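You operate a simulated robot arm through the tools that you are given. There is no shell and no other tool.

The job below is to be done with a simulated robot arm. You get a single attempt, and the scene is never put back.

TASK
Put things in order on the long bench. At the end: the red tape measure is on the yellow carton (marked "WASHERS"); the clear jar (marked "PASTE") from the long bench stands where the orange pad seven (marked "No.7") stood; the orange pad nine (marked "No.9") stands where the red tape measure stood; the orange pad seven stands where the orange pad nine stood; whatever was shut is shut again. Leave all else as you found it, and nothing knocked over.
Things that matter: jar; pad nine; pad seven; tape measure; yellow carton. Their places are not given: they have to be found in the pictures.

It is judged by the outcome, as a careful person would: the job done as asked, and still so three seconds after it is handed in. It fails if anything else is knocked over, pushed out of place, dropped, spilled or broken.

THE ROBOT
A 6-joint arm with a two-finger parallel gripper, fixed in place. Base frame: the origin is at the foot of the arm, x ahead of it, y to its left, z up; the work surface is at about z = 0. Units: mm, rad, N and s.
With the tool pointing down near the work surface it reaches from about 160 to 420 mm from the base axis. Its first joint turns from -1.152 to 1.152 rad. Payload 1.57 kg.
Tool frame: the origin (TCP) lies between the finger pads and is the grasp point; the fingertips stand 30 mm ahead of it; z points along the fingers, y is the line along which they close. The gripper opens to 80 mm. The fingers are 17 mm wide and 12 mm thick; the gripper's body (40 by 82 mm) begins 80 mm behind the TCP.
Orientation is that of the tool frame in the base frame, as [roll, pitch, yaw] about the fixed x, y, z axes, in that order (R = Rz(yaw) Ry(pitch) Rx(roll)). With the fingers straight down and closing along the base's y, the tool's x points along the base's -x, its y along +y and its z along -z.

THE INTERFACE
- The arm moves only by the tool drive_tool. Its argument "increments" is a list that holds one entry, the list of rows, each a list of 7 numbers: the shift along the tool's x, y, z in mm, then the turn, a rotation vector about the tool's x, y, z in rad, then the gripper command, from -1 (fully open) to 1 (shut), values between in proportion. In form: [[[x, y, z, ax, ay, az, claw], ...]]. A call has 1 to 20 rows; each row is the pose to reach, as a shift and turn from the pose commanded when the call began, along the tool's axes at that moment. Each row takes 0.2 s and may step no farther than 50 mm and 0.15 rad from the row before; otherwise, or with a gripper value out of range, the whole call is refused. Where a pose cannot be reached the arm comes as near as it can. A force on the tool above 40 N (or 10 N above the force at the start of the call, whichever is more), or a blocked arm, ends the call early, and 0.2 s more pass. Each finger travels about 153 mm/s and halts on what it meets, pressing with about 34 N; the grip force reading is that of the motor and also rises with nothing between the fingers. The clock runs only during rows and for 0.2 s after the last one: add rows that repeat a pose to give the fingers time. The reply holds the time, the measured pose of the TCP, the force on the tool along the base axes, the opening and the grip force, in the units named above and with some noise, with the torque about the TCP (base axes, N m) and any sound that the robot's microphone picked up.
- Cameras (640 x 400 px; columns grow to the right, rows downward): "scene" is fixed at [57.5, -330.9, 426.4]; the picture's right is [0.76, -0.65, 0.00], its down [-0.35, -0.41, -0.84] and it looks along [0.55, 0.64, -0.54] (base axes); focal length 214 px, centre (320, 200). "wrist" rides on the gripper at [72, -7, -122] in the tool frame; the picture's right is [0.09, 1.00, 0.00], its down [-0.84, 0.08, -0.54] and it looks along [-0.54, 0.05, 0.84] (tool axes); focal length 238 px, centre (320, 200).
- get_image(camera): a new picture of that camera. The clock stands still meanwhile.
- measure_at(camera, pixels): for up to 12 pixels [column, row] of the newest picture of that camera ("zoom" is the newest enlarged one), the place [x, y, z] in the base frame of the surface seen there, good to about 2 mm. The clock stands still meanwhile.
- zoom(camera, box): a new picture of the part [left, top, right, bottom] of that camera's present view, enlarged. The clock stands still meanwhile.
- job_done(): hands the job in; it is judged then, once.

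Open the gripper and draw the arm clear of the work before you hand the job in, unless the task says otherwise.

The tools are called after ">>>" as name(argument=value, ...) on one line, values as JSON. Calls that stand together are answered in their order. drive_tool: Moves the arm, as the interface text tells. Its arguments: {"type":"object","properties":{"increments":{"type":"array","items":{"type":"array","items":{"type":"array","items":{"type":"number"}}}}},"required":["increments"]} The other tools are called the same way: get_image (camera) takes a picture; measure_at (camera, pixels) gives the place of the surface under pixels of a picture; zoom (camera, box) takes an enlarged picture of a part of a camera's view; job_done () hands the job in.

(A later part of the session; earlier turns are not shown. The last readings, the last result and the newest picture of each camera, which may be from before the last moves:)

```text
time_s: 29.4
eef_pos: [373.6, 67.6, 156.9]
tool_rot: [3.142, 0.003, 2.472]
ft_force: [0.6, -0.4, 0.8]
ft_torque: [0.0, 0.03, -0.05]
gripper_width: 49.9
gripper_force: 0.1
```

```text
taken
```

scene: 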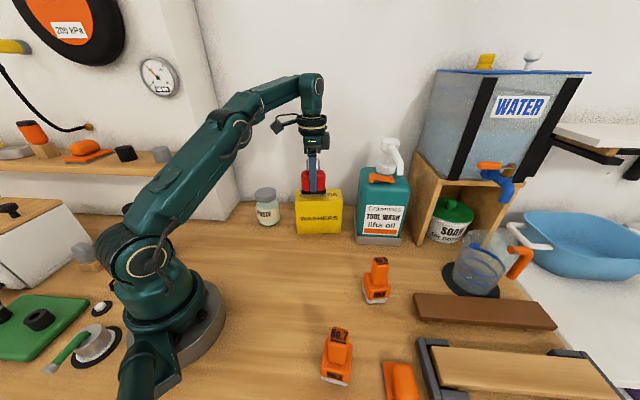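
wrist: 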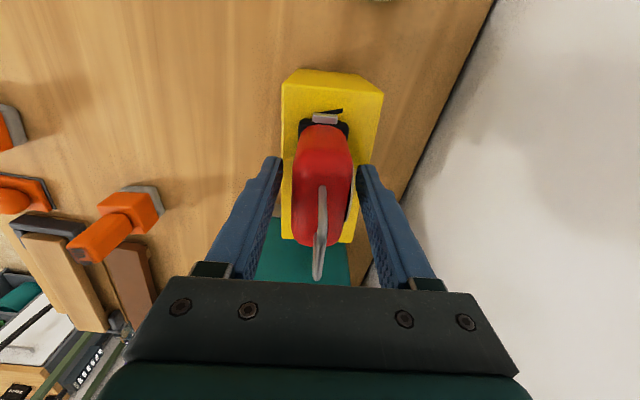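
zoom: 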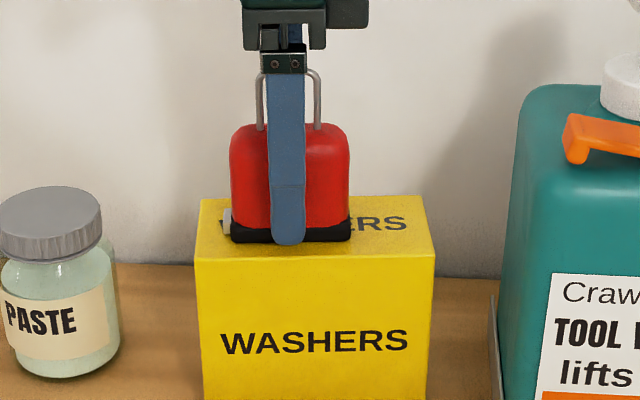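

The tape stands free on the carton and the fingers at (265,190) and (370,200) are clear of it. I open fully, rise 12 mm, and slide the fingers along the tape's length (tool x) away to the left, since a straight rise here would run out of reach.

>>> drive_tool(increments=[[[0, 0, 0, 0, 0, 0, -0.6], [0, 0, 0, 0, 0, 0, -1], [0, 0, -6, 0, 0, 0, -1], [0, 0, -12, 0, 0, 0, -1], [10, 0, -12, 0, 0, 0, -1], [25, 0, -12, 0, 0, 0, -1], [45, 0, -12, 0, 0, 0, -1], [65, 0, -12, 0, 0, 0, -1], [65, 0, -12, 0, 0, 0, -1]]])

>>> get_image(camera="scene")

>>> get_image(camera="wrist")

```text
time_s: 31.4
eef_pos: [322.4, 108.9, 167.4]
tool_rot: [-3.141, 0.001, 2.472]
ft_force: [0.0, -0.7, -0.6]
ft_torque: [0.01, 0.05, 0.01]
gripper_width: 80.0
gripper_force: 0.0
```

```text
taken
```

scene: 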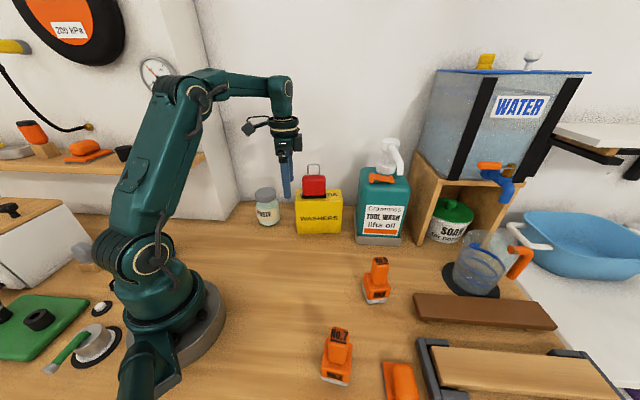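

```text
taken
```

wrist: 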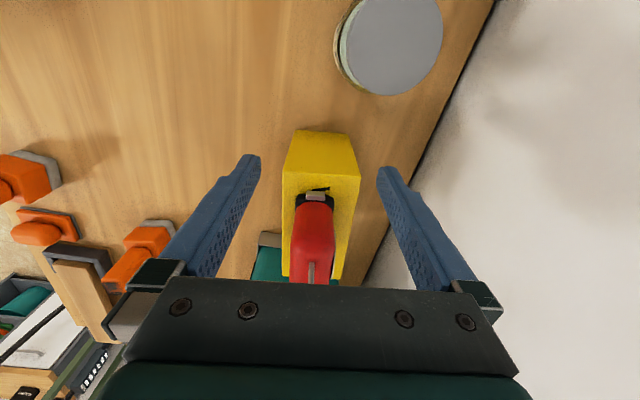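

The tape stands upright on the carton at (315,185). Now I swing inward and up, then across to near pad nine, turning the tool so it will close along the pad handle's width.

>>> drive_tool(increments=[[[2.7, -19.7, -12.6, 0, 0, -0.1, -1], [5.5, -39.5, -25.2, 0, 0, -0.2, -1], [8.2, -59.2, -37.8, 0, 0, -0.3, -1], [11, -79, -50.4, 0, 0, -0.4, -1], [13.7, -98.7, -63, 0, 0, -0.5, -1], [-1, -114.2, -63, 0, 0, -0.631, -1], [-15.6, -129.7, -63, 0, 0, -0.762, -1], [-30.2, -145.2, -63, 0, 0, -0.894, -1], [-44.9, -160.7, -63, 0, 0, -1.025, -1], [-59.6, -176.2, -63, 0, 0, -1.156, -1], [-74.2, -191.7, -63, 0, 0, -1.288, -1], [-88.8, -207.2, -63, 0, 0, -1.419, -1], [-103.5, -222.7, -63, 0, 0, -1.55, -1], [-103.5, -222.7, -63, 0, 0, -1.55, -1]]])

>>> get_image(camera="wrist")

>>> get_image(camera="scene")

```text
time_s: 34.4
eef_pos: [266.6, -130.9, 232.4]
tool_rot: [-3.139, -0.001, -2.259]
ft_force: [1.2, 0.2, 0.3]
ft_torque: [-0.05, 0.0, -0.01]
gripper_width: 80.4
gripper_force: 0.0
```

```text
taken
```

wrist: 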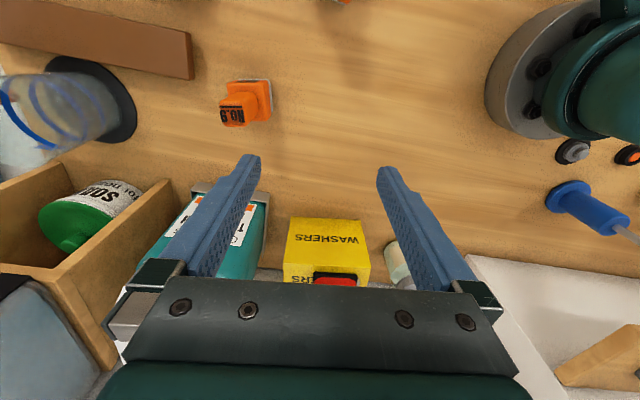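

```text
taken
```

scene: 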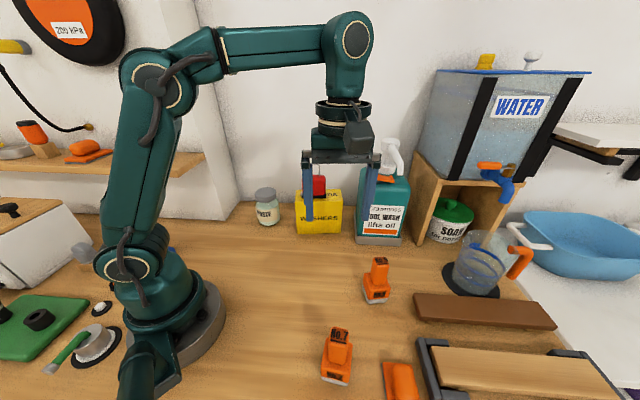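

Pad nine is at about (245,103) in the wrist view. I zoom in on it and measure its handle and body edges.

>>> zoom(camera="wrist", box=[205, 65, 285, 145])

```text
5.00 times, centred on (245, 105) of wrist
```

zoom: 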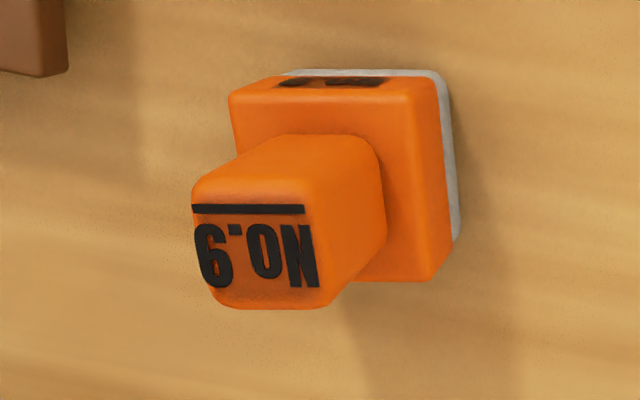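

>>> measure_at(camera="zoom", pixels=[[234, 98], [432, 88], [430, 275], [445, 250], [200, 205], [308, 208], [212, 292], [316, 292], [255, 250], [240, 130], [378, 190], [360, 270]])

```text
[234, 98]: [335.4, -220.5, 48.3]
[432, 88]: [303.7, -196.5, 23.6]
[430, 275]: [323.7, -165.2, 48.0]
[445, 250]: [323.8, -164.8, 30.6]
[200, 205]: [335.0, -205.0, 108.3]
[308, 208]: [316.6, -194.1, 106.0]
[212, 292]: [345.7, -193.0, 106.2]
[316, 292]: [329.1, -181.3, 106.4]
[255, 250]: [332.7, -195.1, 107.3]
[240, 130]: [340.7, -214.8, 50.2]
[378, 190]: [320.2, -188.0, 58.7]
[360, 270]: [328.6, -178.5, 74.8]
```

The handle's top centre is about (331,-193) with its width axis near -35°, top at z≈107. I move to just above it at z≈150 (within reach) and align yaw.

>>> drive_tool(increments=[[[1.2, -14.8, 18, 0, 0, -0.02, -1], [2.5, -29.6, 34, 0, 0, -0.04, -1], [3.7, -44.4, 50, 0, 0, -0.06, -1], [4.9, -59.2, 63, 0, 0, -0.077, -1], [6.2, -74, 74, 0, 0, -0.077, -1], [7.4, -88.8, 82.4, 0, 0, -0.077, -1], [7.4, -88.8, 82.4, 0, 0, -0.077, -1]]])

>>> get_image(camera="wrist")

>>> get_image(camera="scene")

```text
time_s: 36.0
eef_pos: [328.3, -193.8, 150.7]
tool_rot: [-3.14, -0.002, -2.187]
ft_force: [-0.7, -0.5, 0.3]
ft_torque: [0.0, 0.01, 0.01]
gripper_width: 80.0
gripper_force: 0.0
```

```text
taken
```

wrist: 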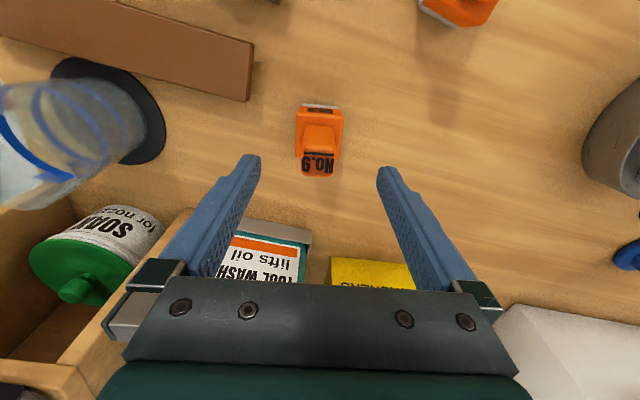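

```text
taken
```

scene: 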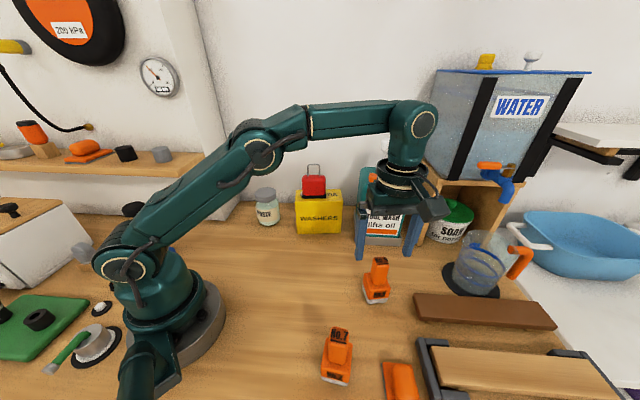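

Pad nine is aligned at (319,140) between the fingers. I zoom in on it to check the handle's centre relative to the tool.

>>> zoom(camera="wrist", box=[280, 95, 360, 185])

```text
4.44 times, centred on (320, 140) of wrist
```

zoom: 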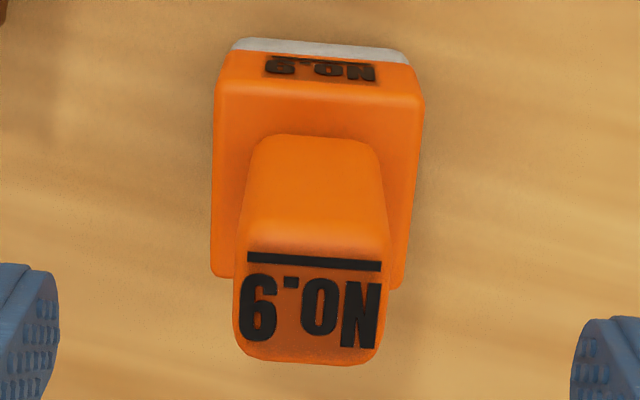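

>>> measure_at(camera="zoom", pixels=[[240, 300], [384, 305], [312, 262], [310, 350], [218, 95], [420, 105], [216, 265], [404, 275], [245, 48], [400, 55], [310, 305], [258, 170]])

```text
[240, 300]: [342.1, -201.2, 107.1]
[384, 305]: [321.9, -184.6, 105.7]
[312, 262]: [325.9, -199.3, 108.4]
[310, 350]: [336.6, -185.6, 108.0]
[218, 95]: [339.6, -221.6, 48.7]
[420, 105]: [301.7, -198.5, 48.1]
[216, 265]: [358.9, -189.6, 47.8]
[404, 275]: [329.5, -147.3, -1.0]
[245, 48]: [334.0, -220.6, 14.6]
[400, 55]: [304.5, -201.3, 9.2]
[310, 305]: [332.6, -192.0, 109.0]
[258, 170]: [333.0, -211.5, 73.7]
```

The handle's centre is about (331.5,-193), within 2 mm of the tool axis, and the yaw agrees. I descend 65 mm around the handle with the fingers open.

>>> drive_tool(increments=[[[-1.5, -1.2, 12, 0, 0, 0, -1], [-1.5, -1.2, 26, 0, 0, 0, -1], [-1.5, -1.2, 40, 0, 0, 0, -1], [-1.5, -1.2, 52, 0, 0, 0, -1], [-1.5, -1.2, 60, 0, 0, 0, -1], [-1.5, -1.2, 64.7, 0, 0, 0, -1], [-1.5, -1.2, 64.7, 0, 0, 0, -1]]])

>>> get_image(camera="wrist")

>>> zoom(camera="scene", box=[320, 200, 440, 320])

```text
time_s: 37.6
eef_pos: [330.6, -193.4, 84.3]
tool_rot: [-3.141, -0.001, -2.187]
ft_force: [-0.4, 0.4, 0.4]
ft_torque: [0.0, -0.01, 0.01]
gripper_width: 80.0
gripper_force: 0.2
```

```text
taken
```

wrist: 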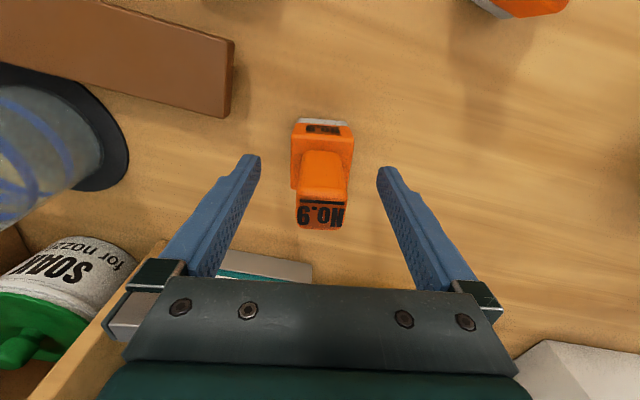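

```text
3.33 times, centred on (380, 260) of scene
```

zoom: 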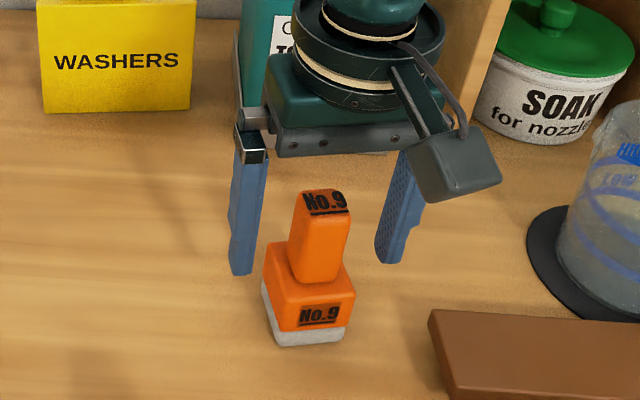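

The fingertips stand on both sides of the handle, just above the pad's body, and nothing is touched. I close the gripper.

>>> drive_tool(increments=[[[0, 0, 0, 0, 0, 0, -0.2], [0, 0, 0, 0, 0, 0, 0.2], [0, 0, 0, 0, 0, 0, 0.8], [0, 0, 0, 0, 0, 0, 0.8], [0, 0, 0, 0, 0, 0, 0.8]]])

>>> get_image(camera="wrist")

```text
time_s: 38.8
eef_pos: [330.3, -193.3, 85.5]
tool_rot: [-3.139, -0.004, -2.185]
ft_force: [0.2, 1.0, 0.5]
ft_torque: [0.05, 0.06, 0.0]
gripper_width: 26.6
gripper_force: 33.6
```

```text
taken
```

wrist: 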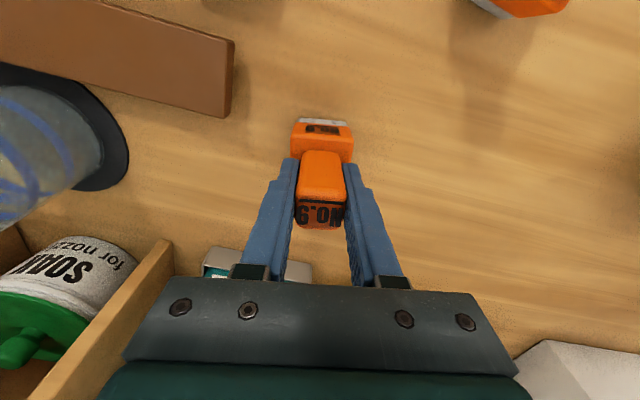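

The grip holds at 26.6 mm. I lift 65 mm, then swing inward and across to above the tape's old place at (161,147), pad bottom well above the bench.

>>> drive_tool(increments=[[[0, 0, -12, 0, 0, 0, 0.8], [0, 0, -35, 0, 0, 0, 0.8], [0, 0, -62, 0, 0, 0, 0.8], [-8, 16, -72, 0, 0, 0, 0.8], [-17, 34, -83, 0, 0, 0, 0.8], [-27, 54, -94, 0, 0, 0, 0.8], [-37, 74, -105, 0, 0, 0, 0.8], [-47, 94.6, -115, 0, 0, 0, 0.8], [-59, 116.4, -115, 0, 0, 0, 0.8], [-71.1, 138.3, -115, 0, 0, 0, 0.8], [-83.1, 160.1, -115, 0, 0, 0, 0.8], [-95.2, 182, -115, 0, 0, 0, 0.8], [-107.2, 203.8, -115, 0, 0, 0, 0.8], [-119.3, 225.7, -115, 0, 0, 0, 0.8], [-131.3, 247.5, -115, 0, 0, 0, 0.8], [-143.4, 269.4, -115, 0, 0, 0, 0.8], [-155.4, 291.2, -115, 0, 0, 0, 0.8], [-167.5, 313.1, -115, 0, 0, 0, 0.8], [-179.5, 334.9, -115, 0, 0, 0, 0.8], [-179.5, 334.9, -115, 0, 0, 0, 0.8]]])

>>> get_image(camera="wrist")

>>> get_image(camera="scene")

```text
time_s: 43.0
eef_pos: [159.8, 147.4, 199.7]
tool_rot: [-3.139, -0.003, -2.186]
ft_force: [-0.6, -0.6, -1.2]
ft_torque: [0.02, -0.02, -0.02]
gripper_width: 26.6
gripper_force: 33.8
```

```text
taken
```

wrist: 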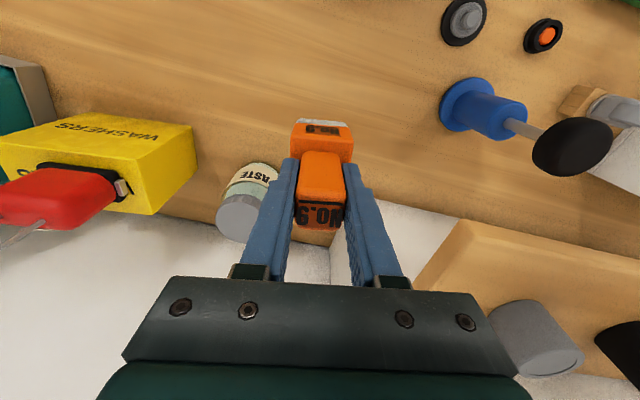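

```text
taken
```

scene: 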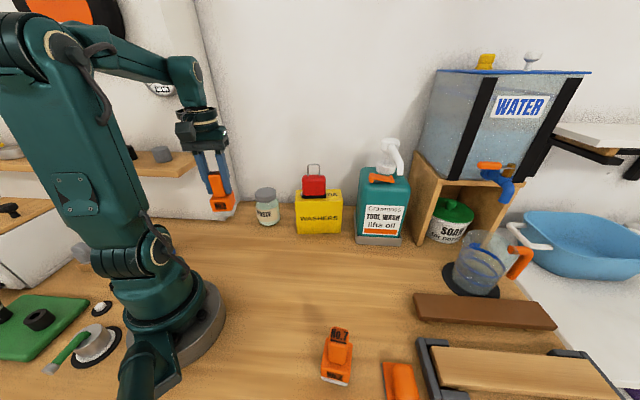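

The pad hangs above the tape's old place; the carton with the tape is undisturbed and the shelf is about 38 mm clear of the gripper body. I descend 60 mm and look again.

>>> drive_tool(increments=[[[0, 0, 15, 0, 0, 0, 0.8], [0, 0, 30, 0, 0, 0, 0.8], [0, 0, 45, 0, 0, 0, 0.8], [0, 0, 60, 0, 0, 0, 0.8], [0, 0, 60, 0, 0, 0, 0.8]]])

>>> get_image(camera="scene")

>>> zoom(camera="scene", box=[110, 60, 290, 260])

```text
time_s: 44.2
eef_pos: [161.1, 146.1, 140.7]
tool_rot: [-3.14, -0.004, -2.185]
ft_force: [0.5, -0.9, -1.7]
ft_torque: [0.0, 0.02, 0.01]
gripper_width: 26.4
gripper_force: 34.6
```

```text
taken
```

scene: 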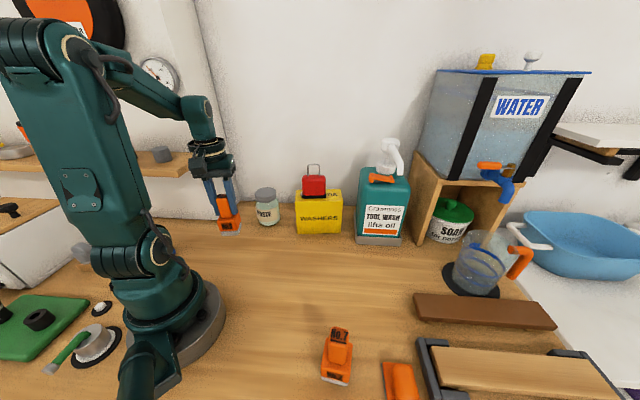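

```text
2.00 times, centred on (200, 160) of scene
```

zoom: 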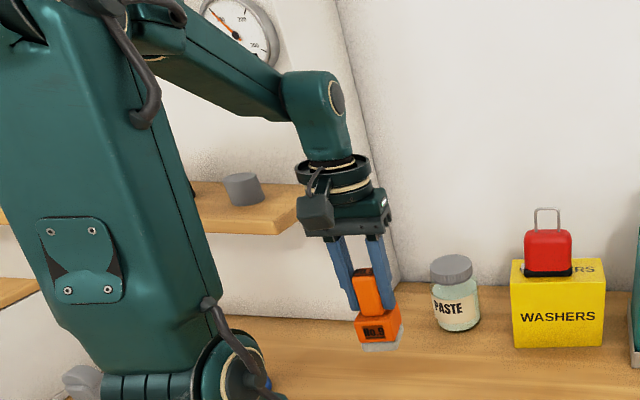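

No contact and the camera box is clear of the shelf. I descend another 51 mm to just above the bench.

>>> drive_tool(increments=[[[0, 0, 14, 0, 0, 0, 0.8], [0, 0, 28, 0, 0, 0, 0.8], [0, 0, 38, 0, 0, 0, 0.8], [0, 0, 46, 0, 0, 0, 0.8], [0, 0, 51, 0, 0, 0, 0.8], [0, 0, 51, 0, 0, 0, 0.8]]])

>>> get_image(camera="wrist")

>>> zoom(camera="scene", box=[170, 150, 290, 270])

```text
time_s: 45.6
eef_pos: [158.5, 147.4, 88.7]
tool_rot: [-3.14, -0.002, -2.185]
ft_force: [0.6, -0.8, -1.5]
ft_torque: [0.03, 0.0, 0.05]
gripper_width: 26.7
gripper_force: 34.1
```

```text
taken
```

wrist: 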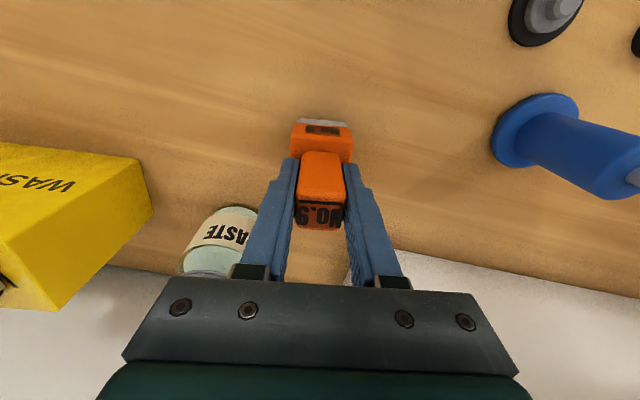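

```text
3.33 times, centred on (230, 210) of scene
```

zoom: 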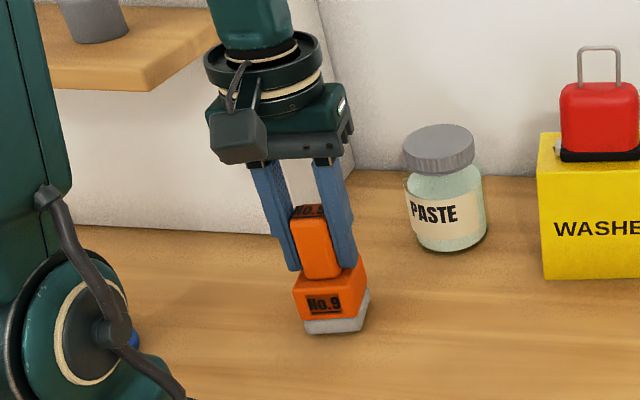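

The pad is about 3 mm above the bench at the tape's old spot. I lower in 1 mm steps to feel contact.

>>> drive_tool(increments=[[[0, 0, 1, 0, 0, 0, 0.8], [0, 0, 2, 0, 0, 0, 0.8], [0, 0, 3, 0, 0, 0, 0.8], [0, 0, 3, 0, 0, 0, 0.8]]])

```text
time_s: 46.6
eef_pos: [160.3, 148.1, 85.8]
tool_rot: [-3.139, -0.002, -2.185]
ft_force: [-0.5, -0.7, -1.4]
ft_torque: [-0.02, 0.01, -0.01]
gripper_width: 26.6
gripper_force: 34.1
```

No contact yet (force still -1.4 N). I lower 1.5 mm further.

>>> drive_tool(increments=[[[0, 0, 0.7, 0, 0, 0, 0.8], [0, 0, 1.5, 0, 0, 0, 0.8], [0, 0, 1.5, 0, 0, 0, 0.8]]])

```text
time_s: 47.4
eef_pos: [160.2, 147.3, 84.4]
tool_rot: [-3.139, 0.0, -2.186]
ft_force: [-4.6, -3.6, 24.3]
ft_torque: [0.14, 0.14, 0.0]
gripper_width: 27.1
gripper_force: 34.1
```

Contact is clear at 24 N. I ease up 0.6 mm and open the fingers gradually.

>>> drive_tool(increments=[[[0, 0, -0.6, 0, 0, 0, 0.8], [0, 0, -0.6, 0, 0, 0, 0.33], [0, 0, -0.6, 0, 0, 0, 0.25], [0, 0, -0.6, 0, 0, 0, 0.1], [0, 0, -0.6, 0, 0, 0, -0.1], [0, 0, -0.6, 0, 0, 0, -0.4], [0, 0, -0.6, 0, 0, 0, -0.4]]])

>>> get_image(camera="wrist")

>>> zoom(camera="scene", box=[170, 150, 290, 270])

```text
time_s: 49.0
eef_pos: [161.2, 147.3, 84.9]
tool_rot: [-3.14, -0.001, -2.184]
ft_force: [-1.0, 0.1, -0.7]
ft_torque: [-0.01, -0.01, 0.01]
gripper_width: 56.1
gripper_force: 0.0
```

```text
taken
```

wrist: 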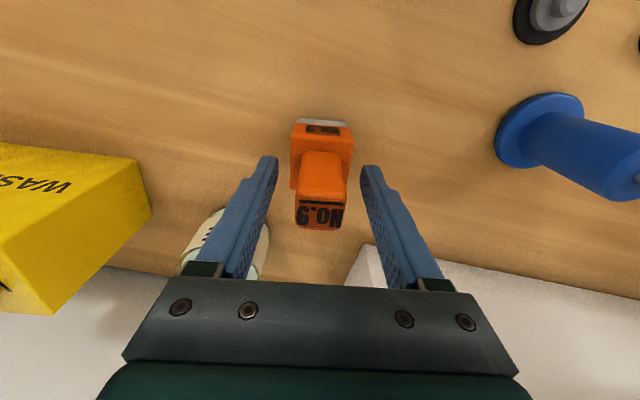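

```text
3.33 times, centred on (230, 210) of scene
```

zoom: 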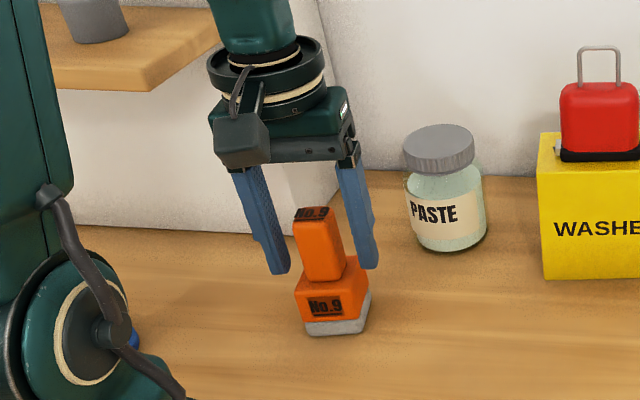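

Pad nine stands where the tape stood, and the fingers are clear on both sides. I rise straight up and swing across toward pad seven, turning to match its handle.

>>> drive_tool(increments=[[[0, 0, -15, 0, 0, 0, -0.4], [0, 0, -40, 0, 0, 0, -0.4], [0, 0, -65, 0, 0, 0, -0.4], [0, 0, -90, 0, 0, 0, -0.6], [0, 0, -115, 0, 0, 0, -0.8], [11.6, -27.6, -115, 0, 0, 0.03, -1], [23.3, -55.1, -115, 0, 0, 0.06, -1], [34.9, -82.7, -115, 0, 0, 0.09, -1], [46.6, -110.2, -115, 0, 0, 0.12, -1], [58.2, -137.8, -115, 0, 0, 0.15, -1], [87.9, -150.6, -120, 0, 0, 0.175, -1], [117.6, -163.5, -125, 0, 0, 0.2, -1], [147.4, -176.3, -130, 0, 0, 0.225, -1], [177.1, -189.1, -135, 0, 0, 0.25, -1], [206.8, -202, -140, 0, 0, 0.275, -1], [236.5, -214.8, -145, 0, 0, 0.293, -1], [236.5, -214.8, -145, 0, 0, 0.293, -1]]])

>>> get_image(camera="wrist")

>>> get_image(camera="scene")

```text
time_s: 52.6
eef_pos: [200.3, -170.7, 228.8]
tool_rot: [-3.14, -0.001, -2.478]
ft_force: [-0.3, -1.5, -0.4]
ft_torque: [-0.03, -0.01, 0.01]
gripper_width: 80.1
gripper_force: 0.1
```

```text
taken
```

wrist: 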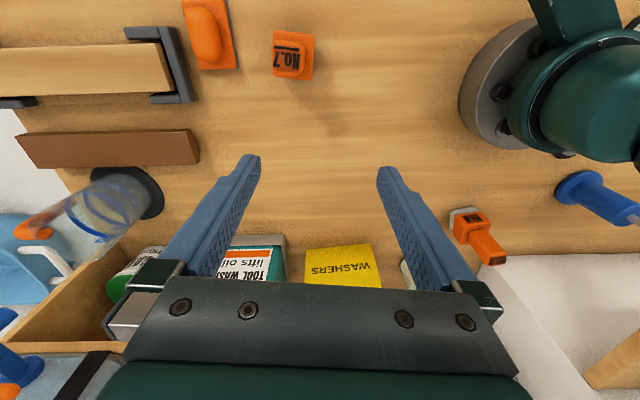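

```text
taken
```

scene: 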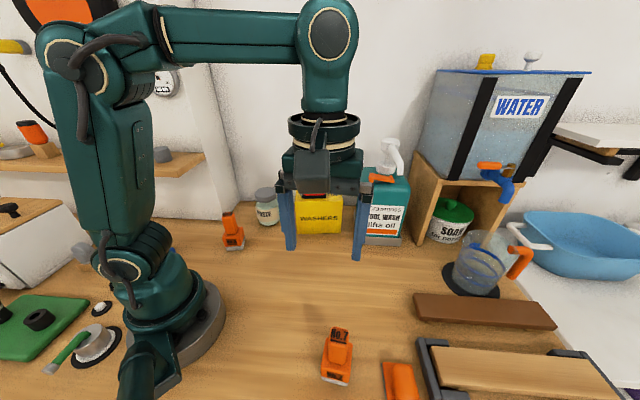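

Pad seven is at about (293,55) in the wrist view and the plain pad at (208,35). I zoom in and measure both.

>>> zoom(camera="wrist", box=[170, 0, 330, 100])

```text
4.00 times, centred on (250, 50) of wrist
```

zoom: 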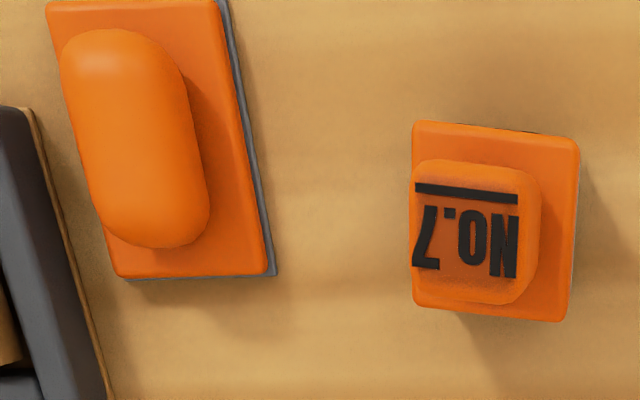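

>>> measure_at(camera="zoom", pixels=[[417, 124], [575, 142], [417, 300], [562, 318], [415, 190], [520, 200], [414, 290], [515, 295], [272, 270], [230, 10], [125, 270], [150, 150]])

```text
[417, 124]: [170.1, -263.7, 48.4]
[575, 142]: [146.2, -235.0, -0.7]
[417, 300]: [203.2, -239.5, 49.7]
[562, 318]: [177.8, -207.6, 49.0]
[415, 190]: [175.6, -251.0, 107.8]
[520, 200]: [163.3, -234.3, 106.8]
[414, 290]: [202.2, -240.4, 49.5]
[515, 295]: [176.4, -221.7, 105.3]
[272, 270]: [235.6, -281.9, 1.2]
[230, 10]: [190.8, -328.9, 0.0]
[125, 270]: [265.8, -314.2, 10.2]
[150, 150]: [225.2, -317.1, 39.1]
```

Pad seven's centre comes out at (174.5,-235.7), handle axis near -53°; the plain pad's edge is about 76 mm away. I move above it to z≈150.

>>> drive_tool(increments=[[[12, -7.1, 14, 0, 0, 0.018, -1], [24.1, -14.2, 30, 0, 0, 0.018, -1], [36.1, -21.3, 47, 0, 0, 0.018, -1], [48.2, -28.4, 64, 0, 0, 0.018, -1], [60.2, -35.5, 78.8, 0, 0, 0.018, -1], [60.2, -35.5, 78.8, 0, 0, 0.018, -1]]])

>>> get_image(camera="wrist")

>>> zoom(camera="wrist", box=[280, 95, 360, 185])

```text
time_s: 54.0
eef_pos: [175.9, -236.7, 151.4]
tool_rot: [-3.141, -0.001, -2.497]
ft_force: [0.6, 0.1, -0.4]
ft_torque: [-0.02, 0.0, 0.02]
gripper_width: 80.2
gripper_force: 0.0
```

```text
taken
```

wrist: 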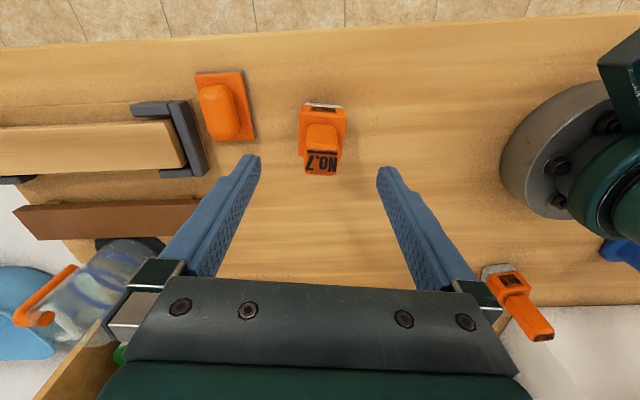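

```text
4.44 times, centred on (320, 140) of wrist
```

zoom: 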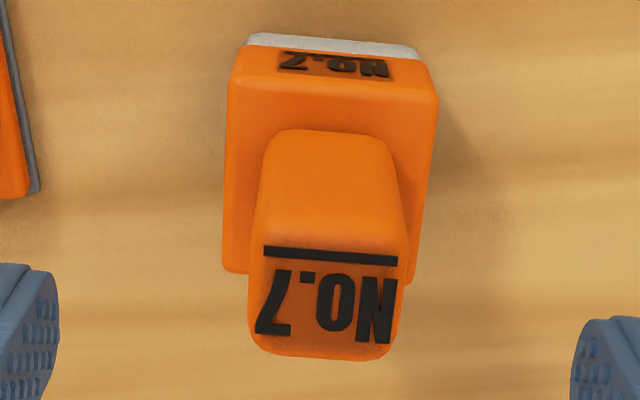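

The handle's centre is around (327,300) in this zoom, about 1–2 mm toward tool +y. I measure it before descending.

>>> measure_at(camera="zoom", pixels=[[256, 300], [400, 305], [325, 260], [325, 350], [230, 85], [434, 100], [226, 262], [408, 278], [250, 40], [415, 52]])

```text
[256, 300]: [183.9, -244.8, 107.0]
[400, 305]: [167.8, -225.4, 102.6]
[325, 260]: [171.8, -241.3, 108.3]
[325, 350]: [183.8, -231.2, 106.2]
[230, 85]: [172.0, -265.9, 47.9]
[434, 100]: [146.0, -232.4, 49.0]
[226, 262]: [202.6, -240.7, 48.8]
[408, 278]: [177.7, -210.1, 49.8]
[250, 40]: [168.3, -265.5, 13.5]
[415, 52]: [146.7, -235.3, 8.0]
```

The pad is centred within about 1 mm of the tool. I descend to z≈86 around the handle.

>>> drive_tool(increments=[[[0, 0.8, 12, 0, 0, 0, -1], [0, 0.8, 26, 0, 0, 0, -1], [0, 0.8, 40, 0, 0, 0, -1], [0, 0.8, 52, 0, 0, 0, -1], [0, 0.8, 60, 0, 0, 0, -1], [0, 0.8, 65, 0, 0, 0, -1], [0, 0.8, 65, 0, 0, 0, -1]]])

>>> get_image(camera="wrist")

>>> zoom(camera="scene", box=[260, 240, 440, 400])

```text
time_s: 55.6
eef_pos: [173.9, -233.8, 87.6]
tool_rot: [-3.141, -0.002, -2.496]
ft_force: [-0.3, 0.5, 0.3]
ft_torque: [-0.01, -0.01, 0.06]
gripper_width: 80.1
gripper_force: 0.0
```

```text
taken
```

wrist: 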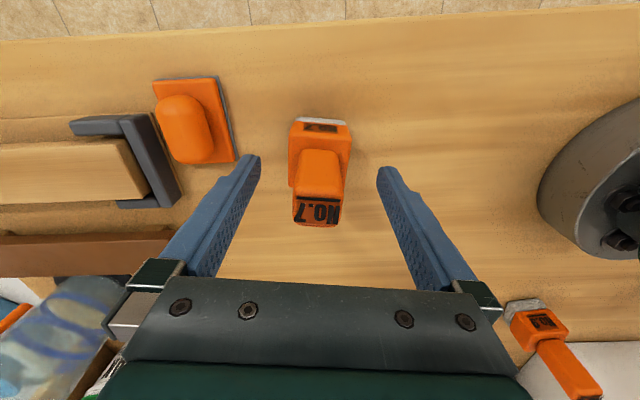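

```text
2.50 times, centred on (350, 320) of scene
```

zoom: 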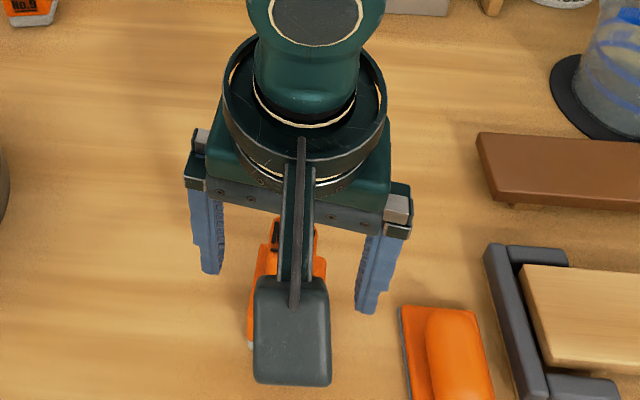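

The handle at (318,195) is centred between the fingers. I close the gripper on it.

>>> drive_tool(increments=[[[0, 0, 0, 0, 0, 0, -0.2], [0, 0, 0, 0, 0, 0, 0.2], [0, 0, 0, 0, 0, 0, 0.8], [0, 0, 0, 0, 0, 0, 0.8], [0, 0, 0, 0, 0, 0, 0.8]]])

>>> get_image(camera="wrist")

```text
time_s: 56.8
eef_pos: [174.5, -235.1, 86.0]
tool_rot: [-3.14, -0.002, -2.496]
ft_force: [-0.1, -1.0, 2.4]
ft_torque: [-0.01, 0.06, 0.06]
gripper_width: 26.7
gripper_force: 33.6
```

```text
taken
```

wrist: 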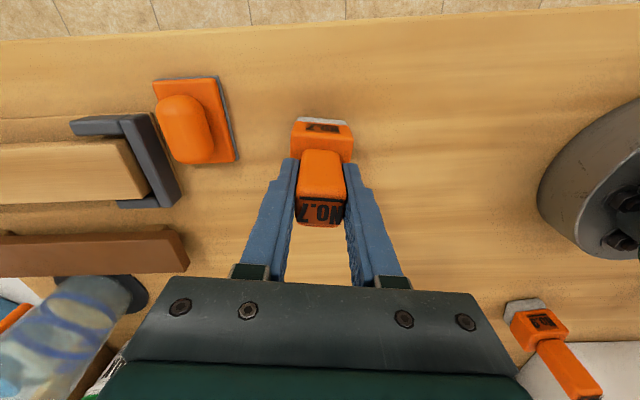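

The grip holds at 26.7 mm. I lift pad seven and carry it to above pad nine's old place at (330.5,-193.3), turning it to pad nine's old yaw.

>>> drive_tool(increments=[[[0, 0, -12, 0, 0, 0, 0.8], [0, 0, -35, 0, 0, 0, 0.8], [0, 0, -62, 0, 0, 0, 0.8], [-18, -0.3, -72, 0, 0, -0.03, 0.8], [-42, -0.7, -80, 0, 0, -0.07, 0.8], [-68, -1.1, -88, 0, 0, -0.11, 0.8], [-93.4, -1.5, -94, 0, 0, -0.15, 0.8], [-107.5, -16.2, -90, 0, 0, -0.2, 0.8], [-121.6, -31, -82, 0, 0, -0.25, 0.8], [-135.7, -45.8, -73, 0, 0, -0.29, 0.8], [-149.8, -60.5, -64, 0, 0, -0.31, 0.8], [-149.8, -60.5, -64, 0, 0, -0.31, 0.8]]])

>>> get_image(camera="wrist")

>>> get_image(camera="scene")

```text
time_s: 59.4
eef_pos: [329.9, -192.7, 151.1]
tool_rot: [3.14, -0.001, -2.184]
ft_force: [0.7, 0.3, -0.8]
ft_torque: [0.03, 0.0, -0.01]
gripper_width: 26.5
gripper_force: 33.9
```

```text
taken
```

wrist: 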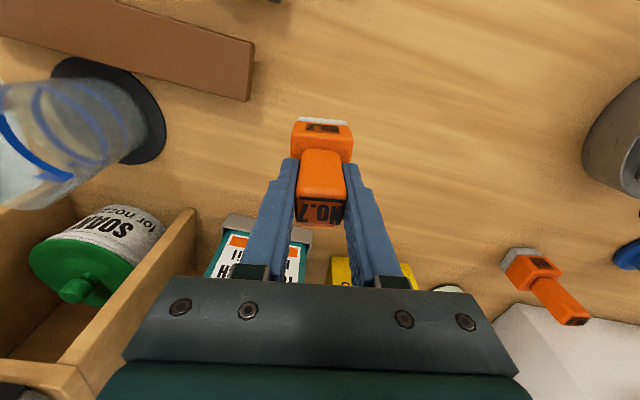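

```text
taken
```

scene: 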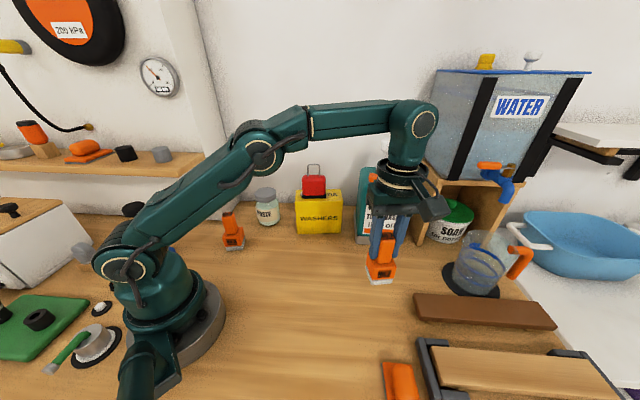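

Pad seven hangs over the old spot of pad nine, aligned. I descend 60 mm to just above the bench.

>>> drive_tool(increments=[[[0, 0, 14, 0, 0, 0, 0.8], [0, 0, 28, 0, 0, 0, 0.8], [0, 0, 42, 0, 0, 0, 0.8], [0, 0, 53, 0, 0, 0, 0.8], [0, 0, 60, 0, 0, 0, 0.8], [0, 0, 60, 0, 0, 0, 0.8]]])

>>> zoom(camera="scene", box=[320, 200, 440, 320])

```text
time_s: 60.8
eef_pos: [329.6, -192.2, 90.7]
tool_rot: [-3.14, -0.002, -2.185]
ft_force: [0.1, 0.6, -1.2]
ft_torque: [-0.01, 0.0, -0.02]
gripper_width: 26.6
gripper_force: 34.0
```

```text
3.33 times, centred on (380, 260) of scene
```

zoom: 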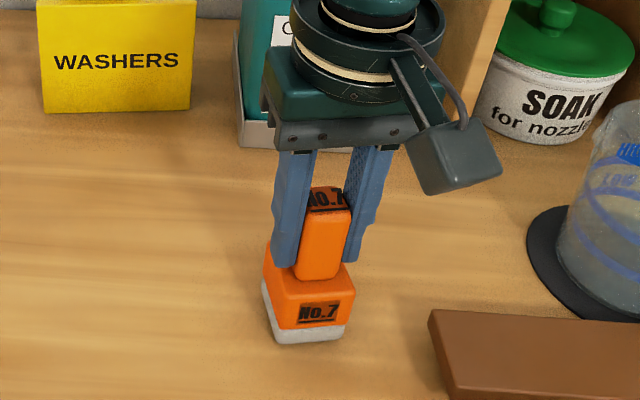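

The pad's picture position matches pad nine's former one. I lower in small steps to find contact.

>>> drive_tool(increments=[[[0, 0, 1.5, 0, 0, 0, 0.8], [0, 0, 3, 0, 0, 0, 0.8], [0, 0, 3.8, 0, 0, 0, 0.8], [0, 0, 3.8, 0, 0, 0, 0.8]]])

```text
time_s: 61.8
eef_pos: [330.8, -191.6, 86.6]
tool_rot: [-3.141, 0.0, -2.185]
ft_force: [-0.2, -0.2, -2.0]
ft_torque: [0.0, -0.04, -0.02]
gripper_width: 26.5
gripper_force: 33.9
```

Still no contact. I lower 0.6 and then 1.2 mm more.

>>> drive_tool(increments=[[[0, 0, 0.6, 0, 0, 0, 0.8], [0, 0, 1.0, 0, 0, 0, 0.8], [0, 0, 1.0, 0, 0, 0, 0.8]]])

```text
time_s: 62.6
eef_pos: [329.8, -192.2, 87.0]
tool_rot: [-3.136, -0.001, -2.184]
ft_force: [-5.6, 3.8, 21.7]
ft_torque: [0.36, 0.38, 0.02]
gripper_width: 26.4
gripper_force: 33.9
```

Contact at about 22 N. I ease up 0.5 mm and open the fingers gradually.

>>> drive_tool(increments=[[[0, 0, -0.5, 0, 0, 0, 0.8], [0, 0, -0.5, 0, 0, 0, 0.33], [0, 0, -0.5, 0, 0, 0, 0.25], [0, 0, -0.5, 0, 0, 0, 0.1], [0, 0, -0.5, 0, 0, 0, -0.1], [0, 0, -0.5, 0, 0, 0, -0.4], [0, 0, -0.5, 0, 0, 0, -0.4]]])

>>> get_image(camera="wrist")

>>> zoom(camera="scene", box=[320, 200, 440, 320])

```text
time_s: 64.2
eef_pos: [330.5, -193.3, 85.9]
tool_rot: [-3.141, -0.003, -2.185]
ft_force: [-1.2, -0.1, -0.5]
ft_torque: [-0.01, -0.03, 0.04]
gripper_width: 56.0
gripper_force: 0.1
```

```text
taken
```

wrist: 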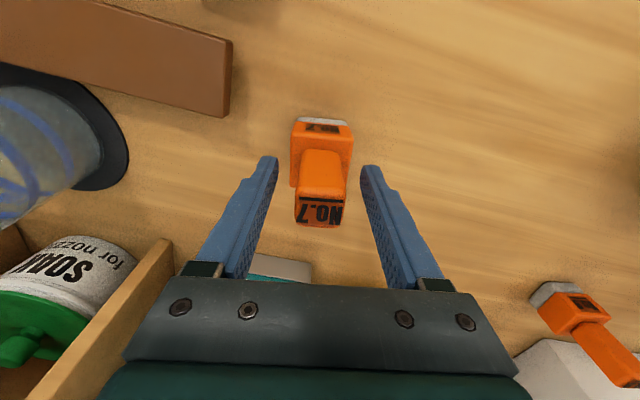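

```text
3.33 times, centred on (380, 260) of scene
```

zoom: 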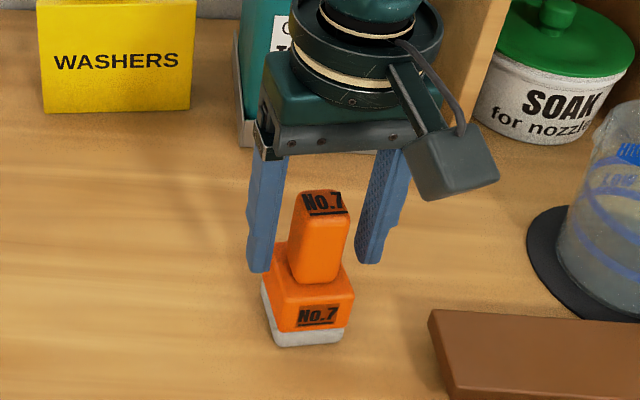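

Pad seven stands where pad nine was, and the fingers are clear of it. I rise, swing back across the open middle of the bench, and come above the jar at about (288,187), z≈170.

>>> drive_tool(increments=[[[0, 0, -20, 0, 0, 0, -0.4], [0, 0, -42, 0, 0, 0, -0.4], [0, 0, -65, 0, 0, 0, -0.4], [-14.1, 29.7, -75, 0, 0, 0.08, -0.6], [-28.2, 59.4, -85, 0, 0, 0.16, -0.8], [-42.4, 89.1, -95, 0, 0, 0.24, -1], [-56.5, 118.8, -105, 0, 0, 0.32, -1], [-70.6, 148.5, -114, 0, 0, 0.4, -1], [-95, 169.4, -116, 0, 0, 0.48, -1], [-119.4, 190.3, -118, 0, 0, 0.56, -1], [-143.9, 211.2, -120, 0, 0, 0.64, -1], [-168.3, 232.1, -122, 0, 0, 0.72, -1], [-192.7, 253, -124, 0, 0, 0.8, -1], [-216.1, 253.3, -114, 0, 0, 0.88, -1], [-239.5, 253.6, -104, 0, 0, 0.96, -1], [-262.8, 253.8, -94, 0, 0, 1.05, -1], [-286.2, 254.1, -84, 0, 0, 1.131, -1], [-286.2, 254.1, -84, 0, 0, 1.131, -1]]])

>>> get_image(camera="wrist")

>>> get_image(camera="scene")

```text
time_s: 68.0
eef_pos: [286.4, 185.6, 167.9]
tool_rot: [-3.139, 0.0, 2.965]
ft_force: [-0.6, -0.8, -0.1]
ft_torque: [0.0, 0.03, 0.02]
gripper_width: 80.3
gripper_force: 0.0
```

```text
taken
```

wrist: 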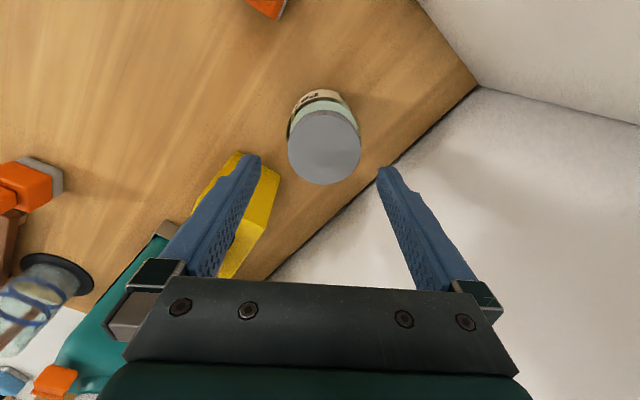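

```text
taken
```

scene: 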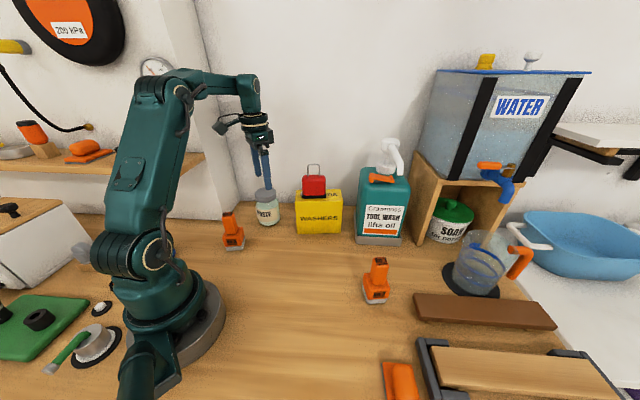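

The jar's lid shows at about (324,147) in the wrist view, between the fingers. I zoom in and measure its rim and body for an accurate centre.

>>> zoom(camera="wrist", box=[270, 75, 380, 195])

```text
3.33 times, centred on (325, 135) of wrist
```

zoom: 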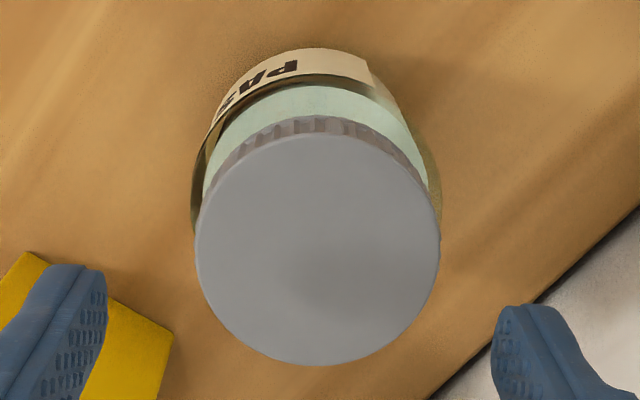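

>>> measure_at(camera="zoom", pixels=[[200, 250], [436, 250], [318, 138], [318, 360], [235, 168], [402, 170], [235, 332], [400, 330], [318, 250], [195, 205], [437, 205], [310, 52]])

```text
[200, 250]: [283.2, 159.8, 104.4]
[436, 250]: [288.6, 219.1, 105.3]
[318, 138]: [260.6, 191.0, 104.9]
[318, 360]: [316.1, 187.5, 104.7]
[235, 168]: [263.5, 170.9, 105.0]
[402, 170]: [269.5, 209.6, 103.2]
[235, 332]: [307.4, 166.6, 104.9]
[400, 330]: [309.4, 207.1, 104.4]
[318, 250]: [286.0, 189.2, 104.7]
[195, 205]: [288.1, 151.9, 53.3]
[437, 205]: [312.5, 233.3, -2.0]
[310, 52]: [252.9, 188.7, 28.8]
```

The lid's centre is (287.3,189) with a diameter of about 58 mm, but the glass body is wider, about 71 mm, leaving 4–5 mm per side. I measure more points on the glass to fix its centre well.

>>> measure_at(camera="zoom", pixels=[[193, 215], [197, 195], [205, 160], [222, 120], [250, 80], [380, 75], [400, 110], [420, 150], [430, 175], [433, 190], [340, 55], [280, 60]])

>>> zoom(camera="scene", box=[242, 178, 298, 234])

```text
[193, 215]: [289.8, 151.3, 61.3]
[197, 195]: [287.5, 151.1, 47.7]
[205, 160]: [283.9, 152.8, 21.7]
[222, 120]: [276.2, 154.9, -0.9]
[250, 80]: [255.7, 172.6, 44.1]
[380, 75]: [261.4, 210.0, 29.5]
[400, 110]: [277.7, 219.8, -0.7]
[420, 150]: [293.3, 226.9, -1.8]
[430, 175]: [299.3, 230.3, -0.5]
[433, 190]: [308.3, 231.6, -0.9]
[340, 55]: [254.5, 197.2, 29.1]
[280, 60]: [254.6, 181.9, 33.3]
```

```text
7.14 times, centred on (270, 206) of scene
```

zoom: 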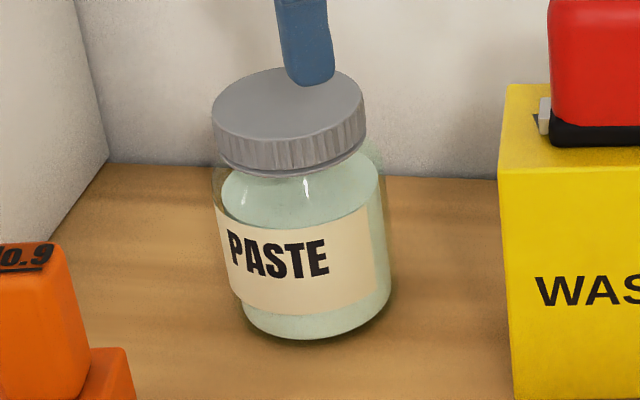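

Fitting the body points gives a centre near (287,188) and a radius of about 34.5 mm; the image puts it about 3 mm toward tool +y from the present axis. I shift 3 mm, lower to z≈142 (tips just above the lid), and look again.

>>> drive_tool(increments=[[[0, 1.5, 8, 0, 0, 0, -1], [0, 3, 16, 0, 0, 0, -1], [0, 3, 26, 0, 0, 0, -1], [0, 3, 26, 0, 0, 0, -1]]])

>>> get_image(camera="wrist")

>>> zoom(camera="wrist", box=[240, 80, 400, 200])

```text
time_s: 69.0
eef_pos: [289.5, 191.4, 142.4]
tool_rot: [-3.139, 0.0, 2.965]
ft_force: [0.3, -0.4, 0.4]
ft_torque: [-0.02, 0.0, -0.02]
gripper_width: 80.0
gripper_force: 0.2
```

```text
taken
```

wrist: 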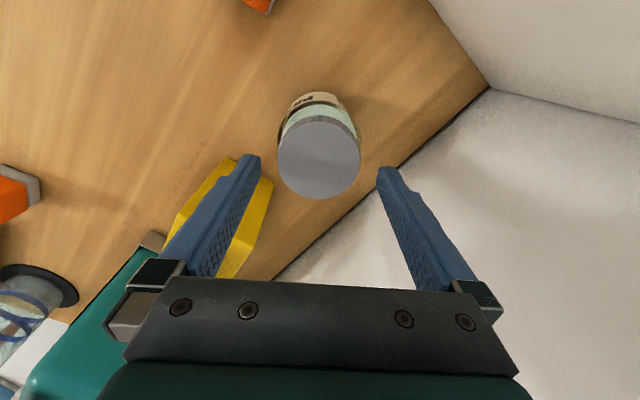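

```text
3.33 times, centred on (320, 140) of wrist
```

zoom: 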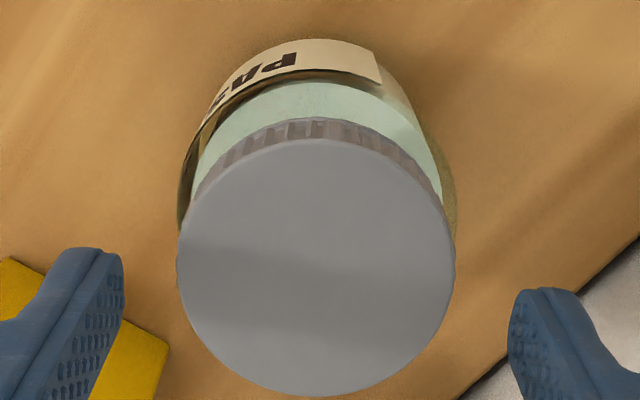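

By the image, the jar's centre is now about 2 mm toward tool -y and 4–5 mm toward tool +x from the axis. I correct by that, staying at this height, and check again.

>>> drive_tool(increments=[[[2, -0.9, 0, 0, 0, 0, -1], [4, -1.8, 0, 0, 0, 0, -1], [4, -1.8, 0, 0, 0, 0, -1], [4, -1.8, 0, 0, 0, 0, -1]]])

>>> get_image(camera="wrist")

>>> zoom(camera="wrist", box=[240, 80, 400, 200])

```text
time_s: 70.0
eef_pos: [284.7, 188.7, 143.4]
tool_rot: [-3.139, 0.0, 2.968]
ft_force: [0.3, 0.8, -0.5]
ft_torque: [0.02, 0.0, -0.02]
gripper_width: 80.1
gripper_force: 0.1
```

```text
taken
```

wrist: 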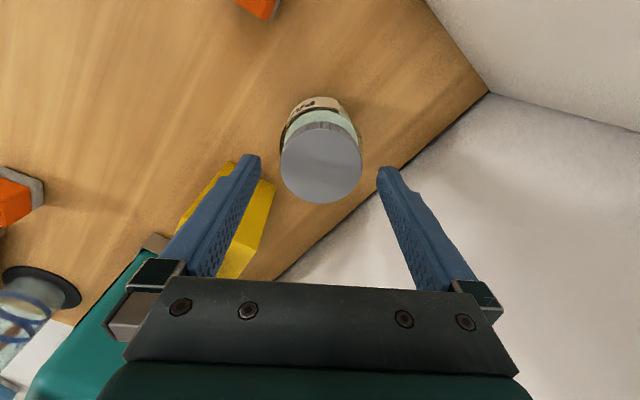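

```text
3.33 times, centred on (320, 140) of wrist
```

zoom: 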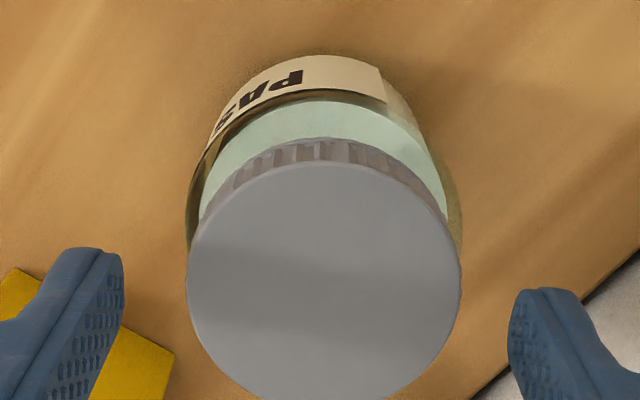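

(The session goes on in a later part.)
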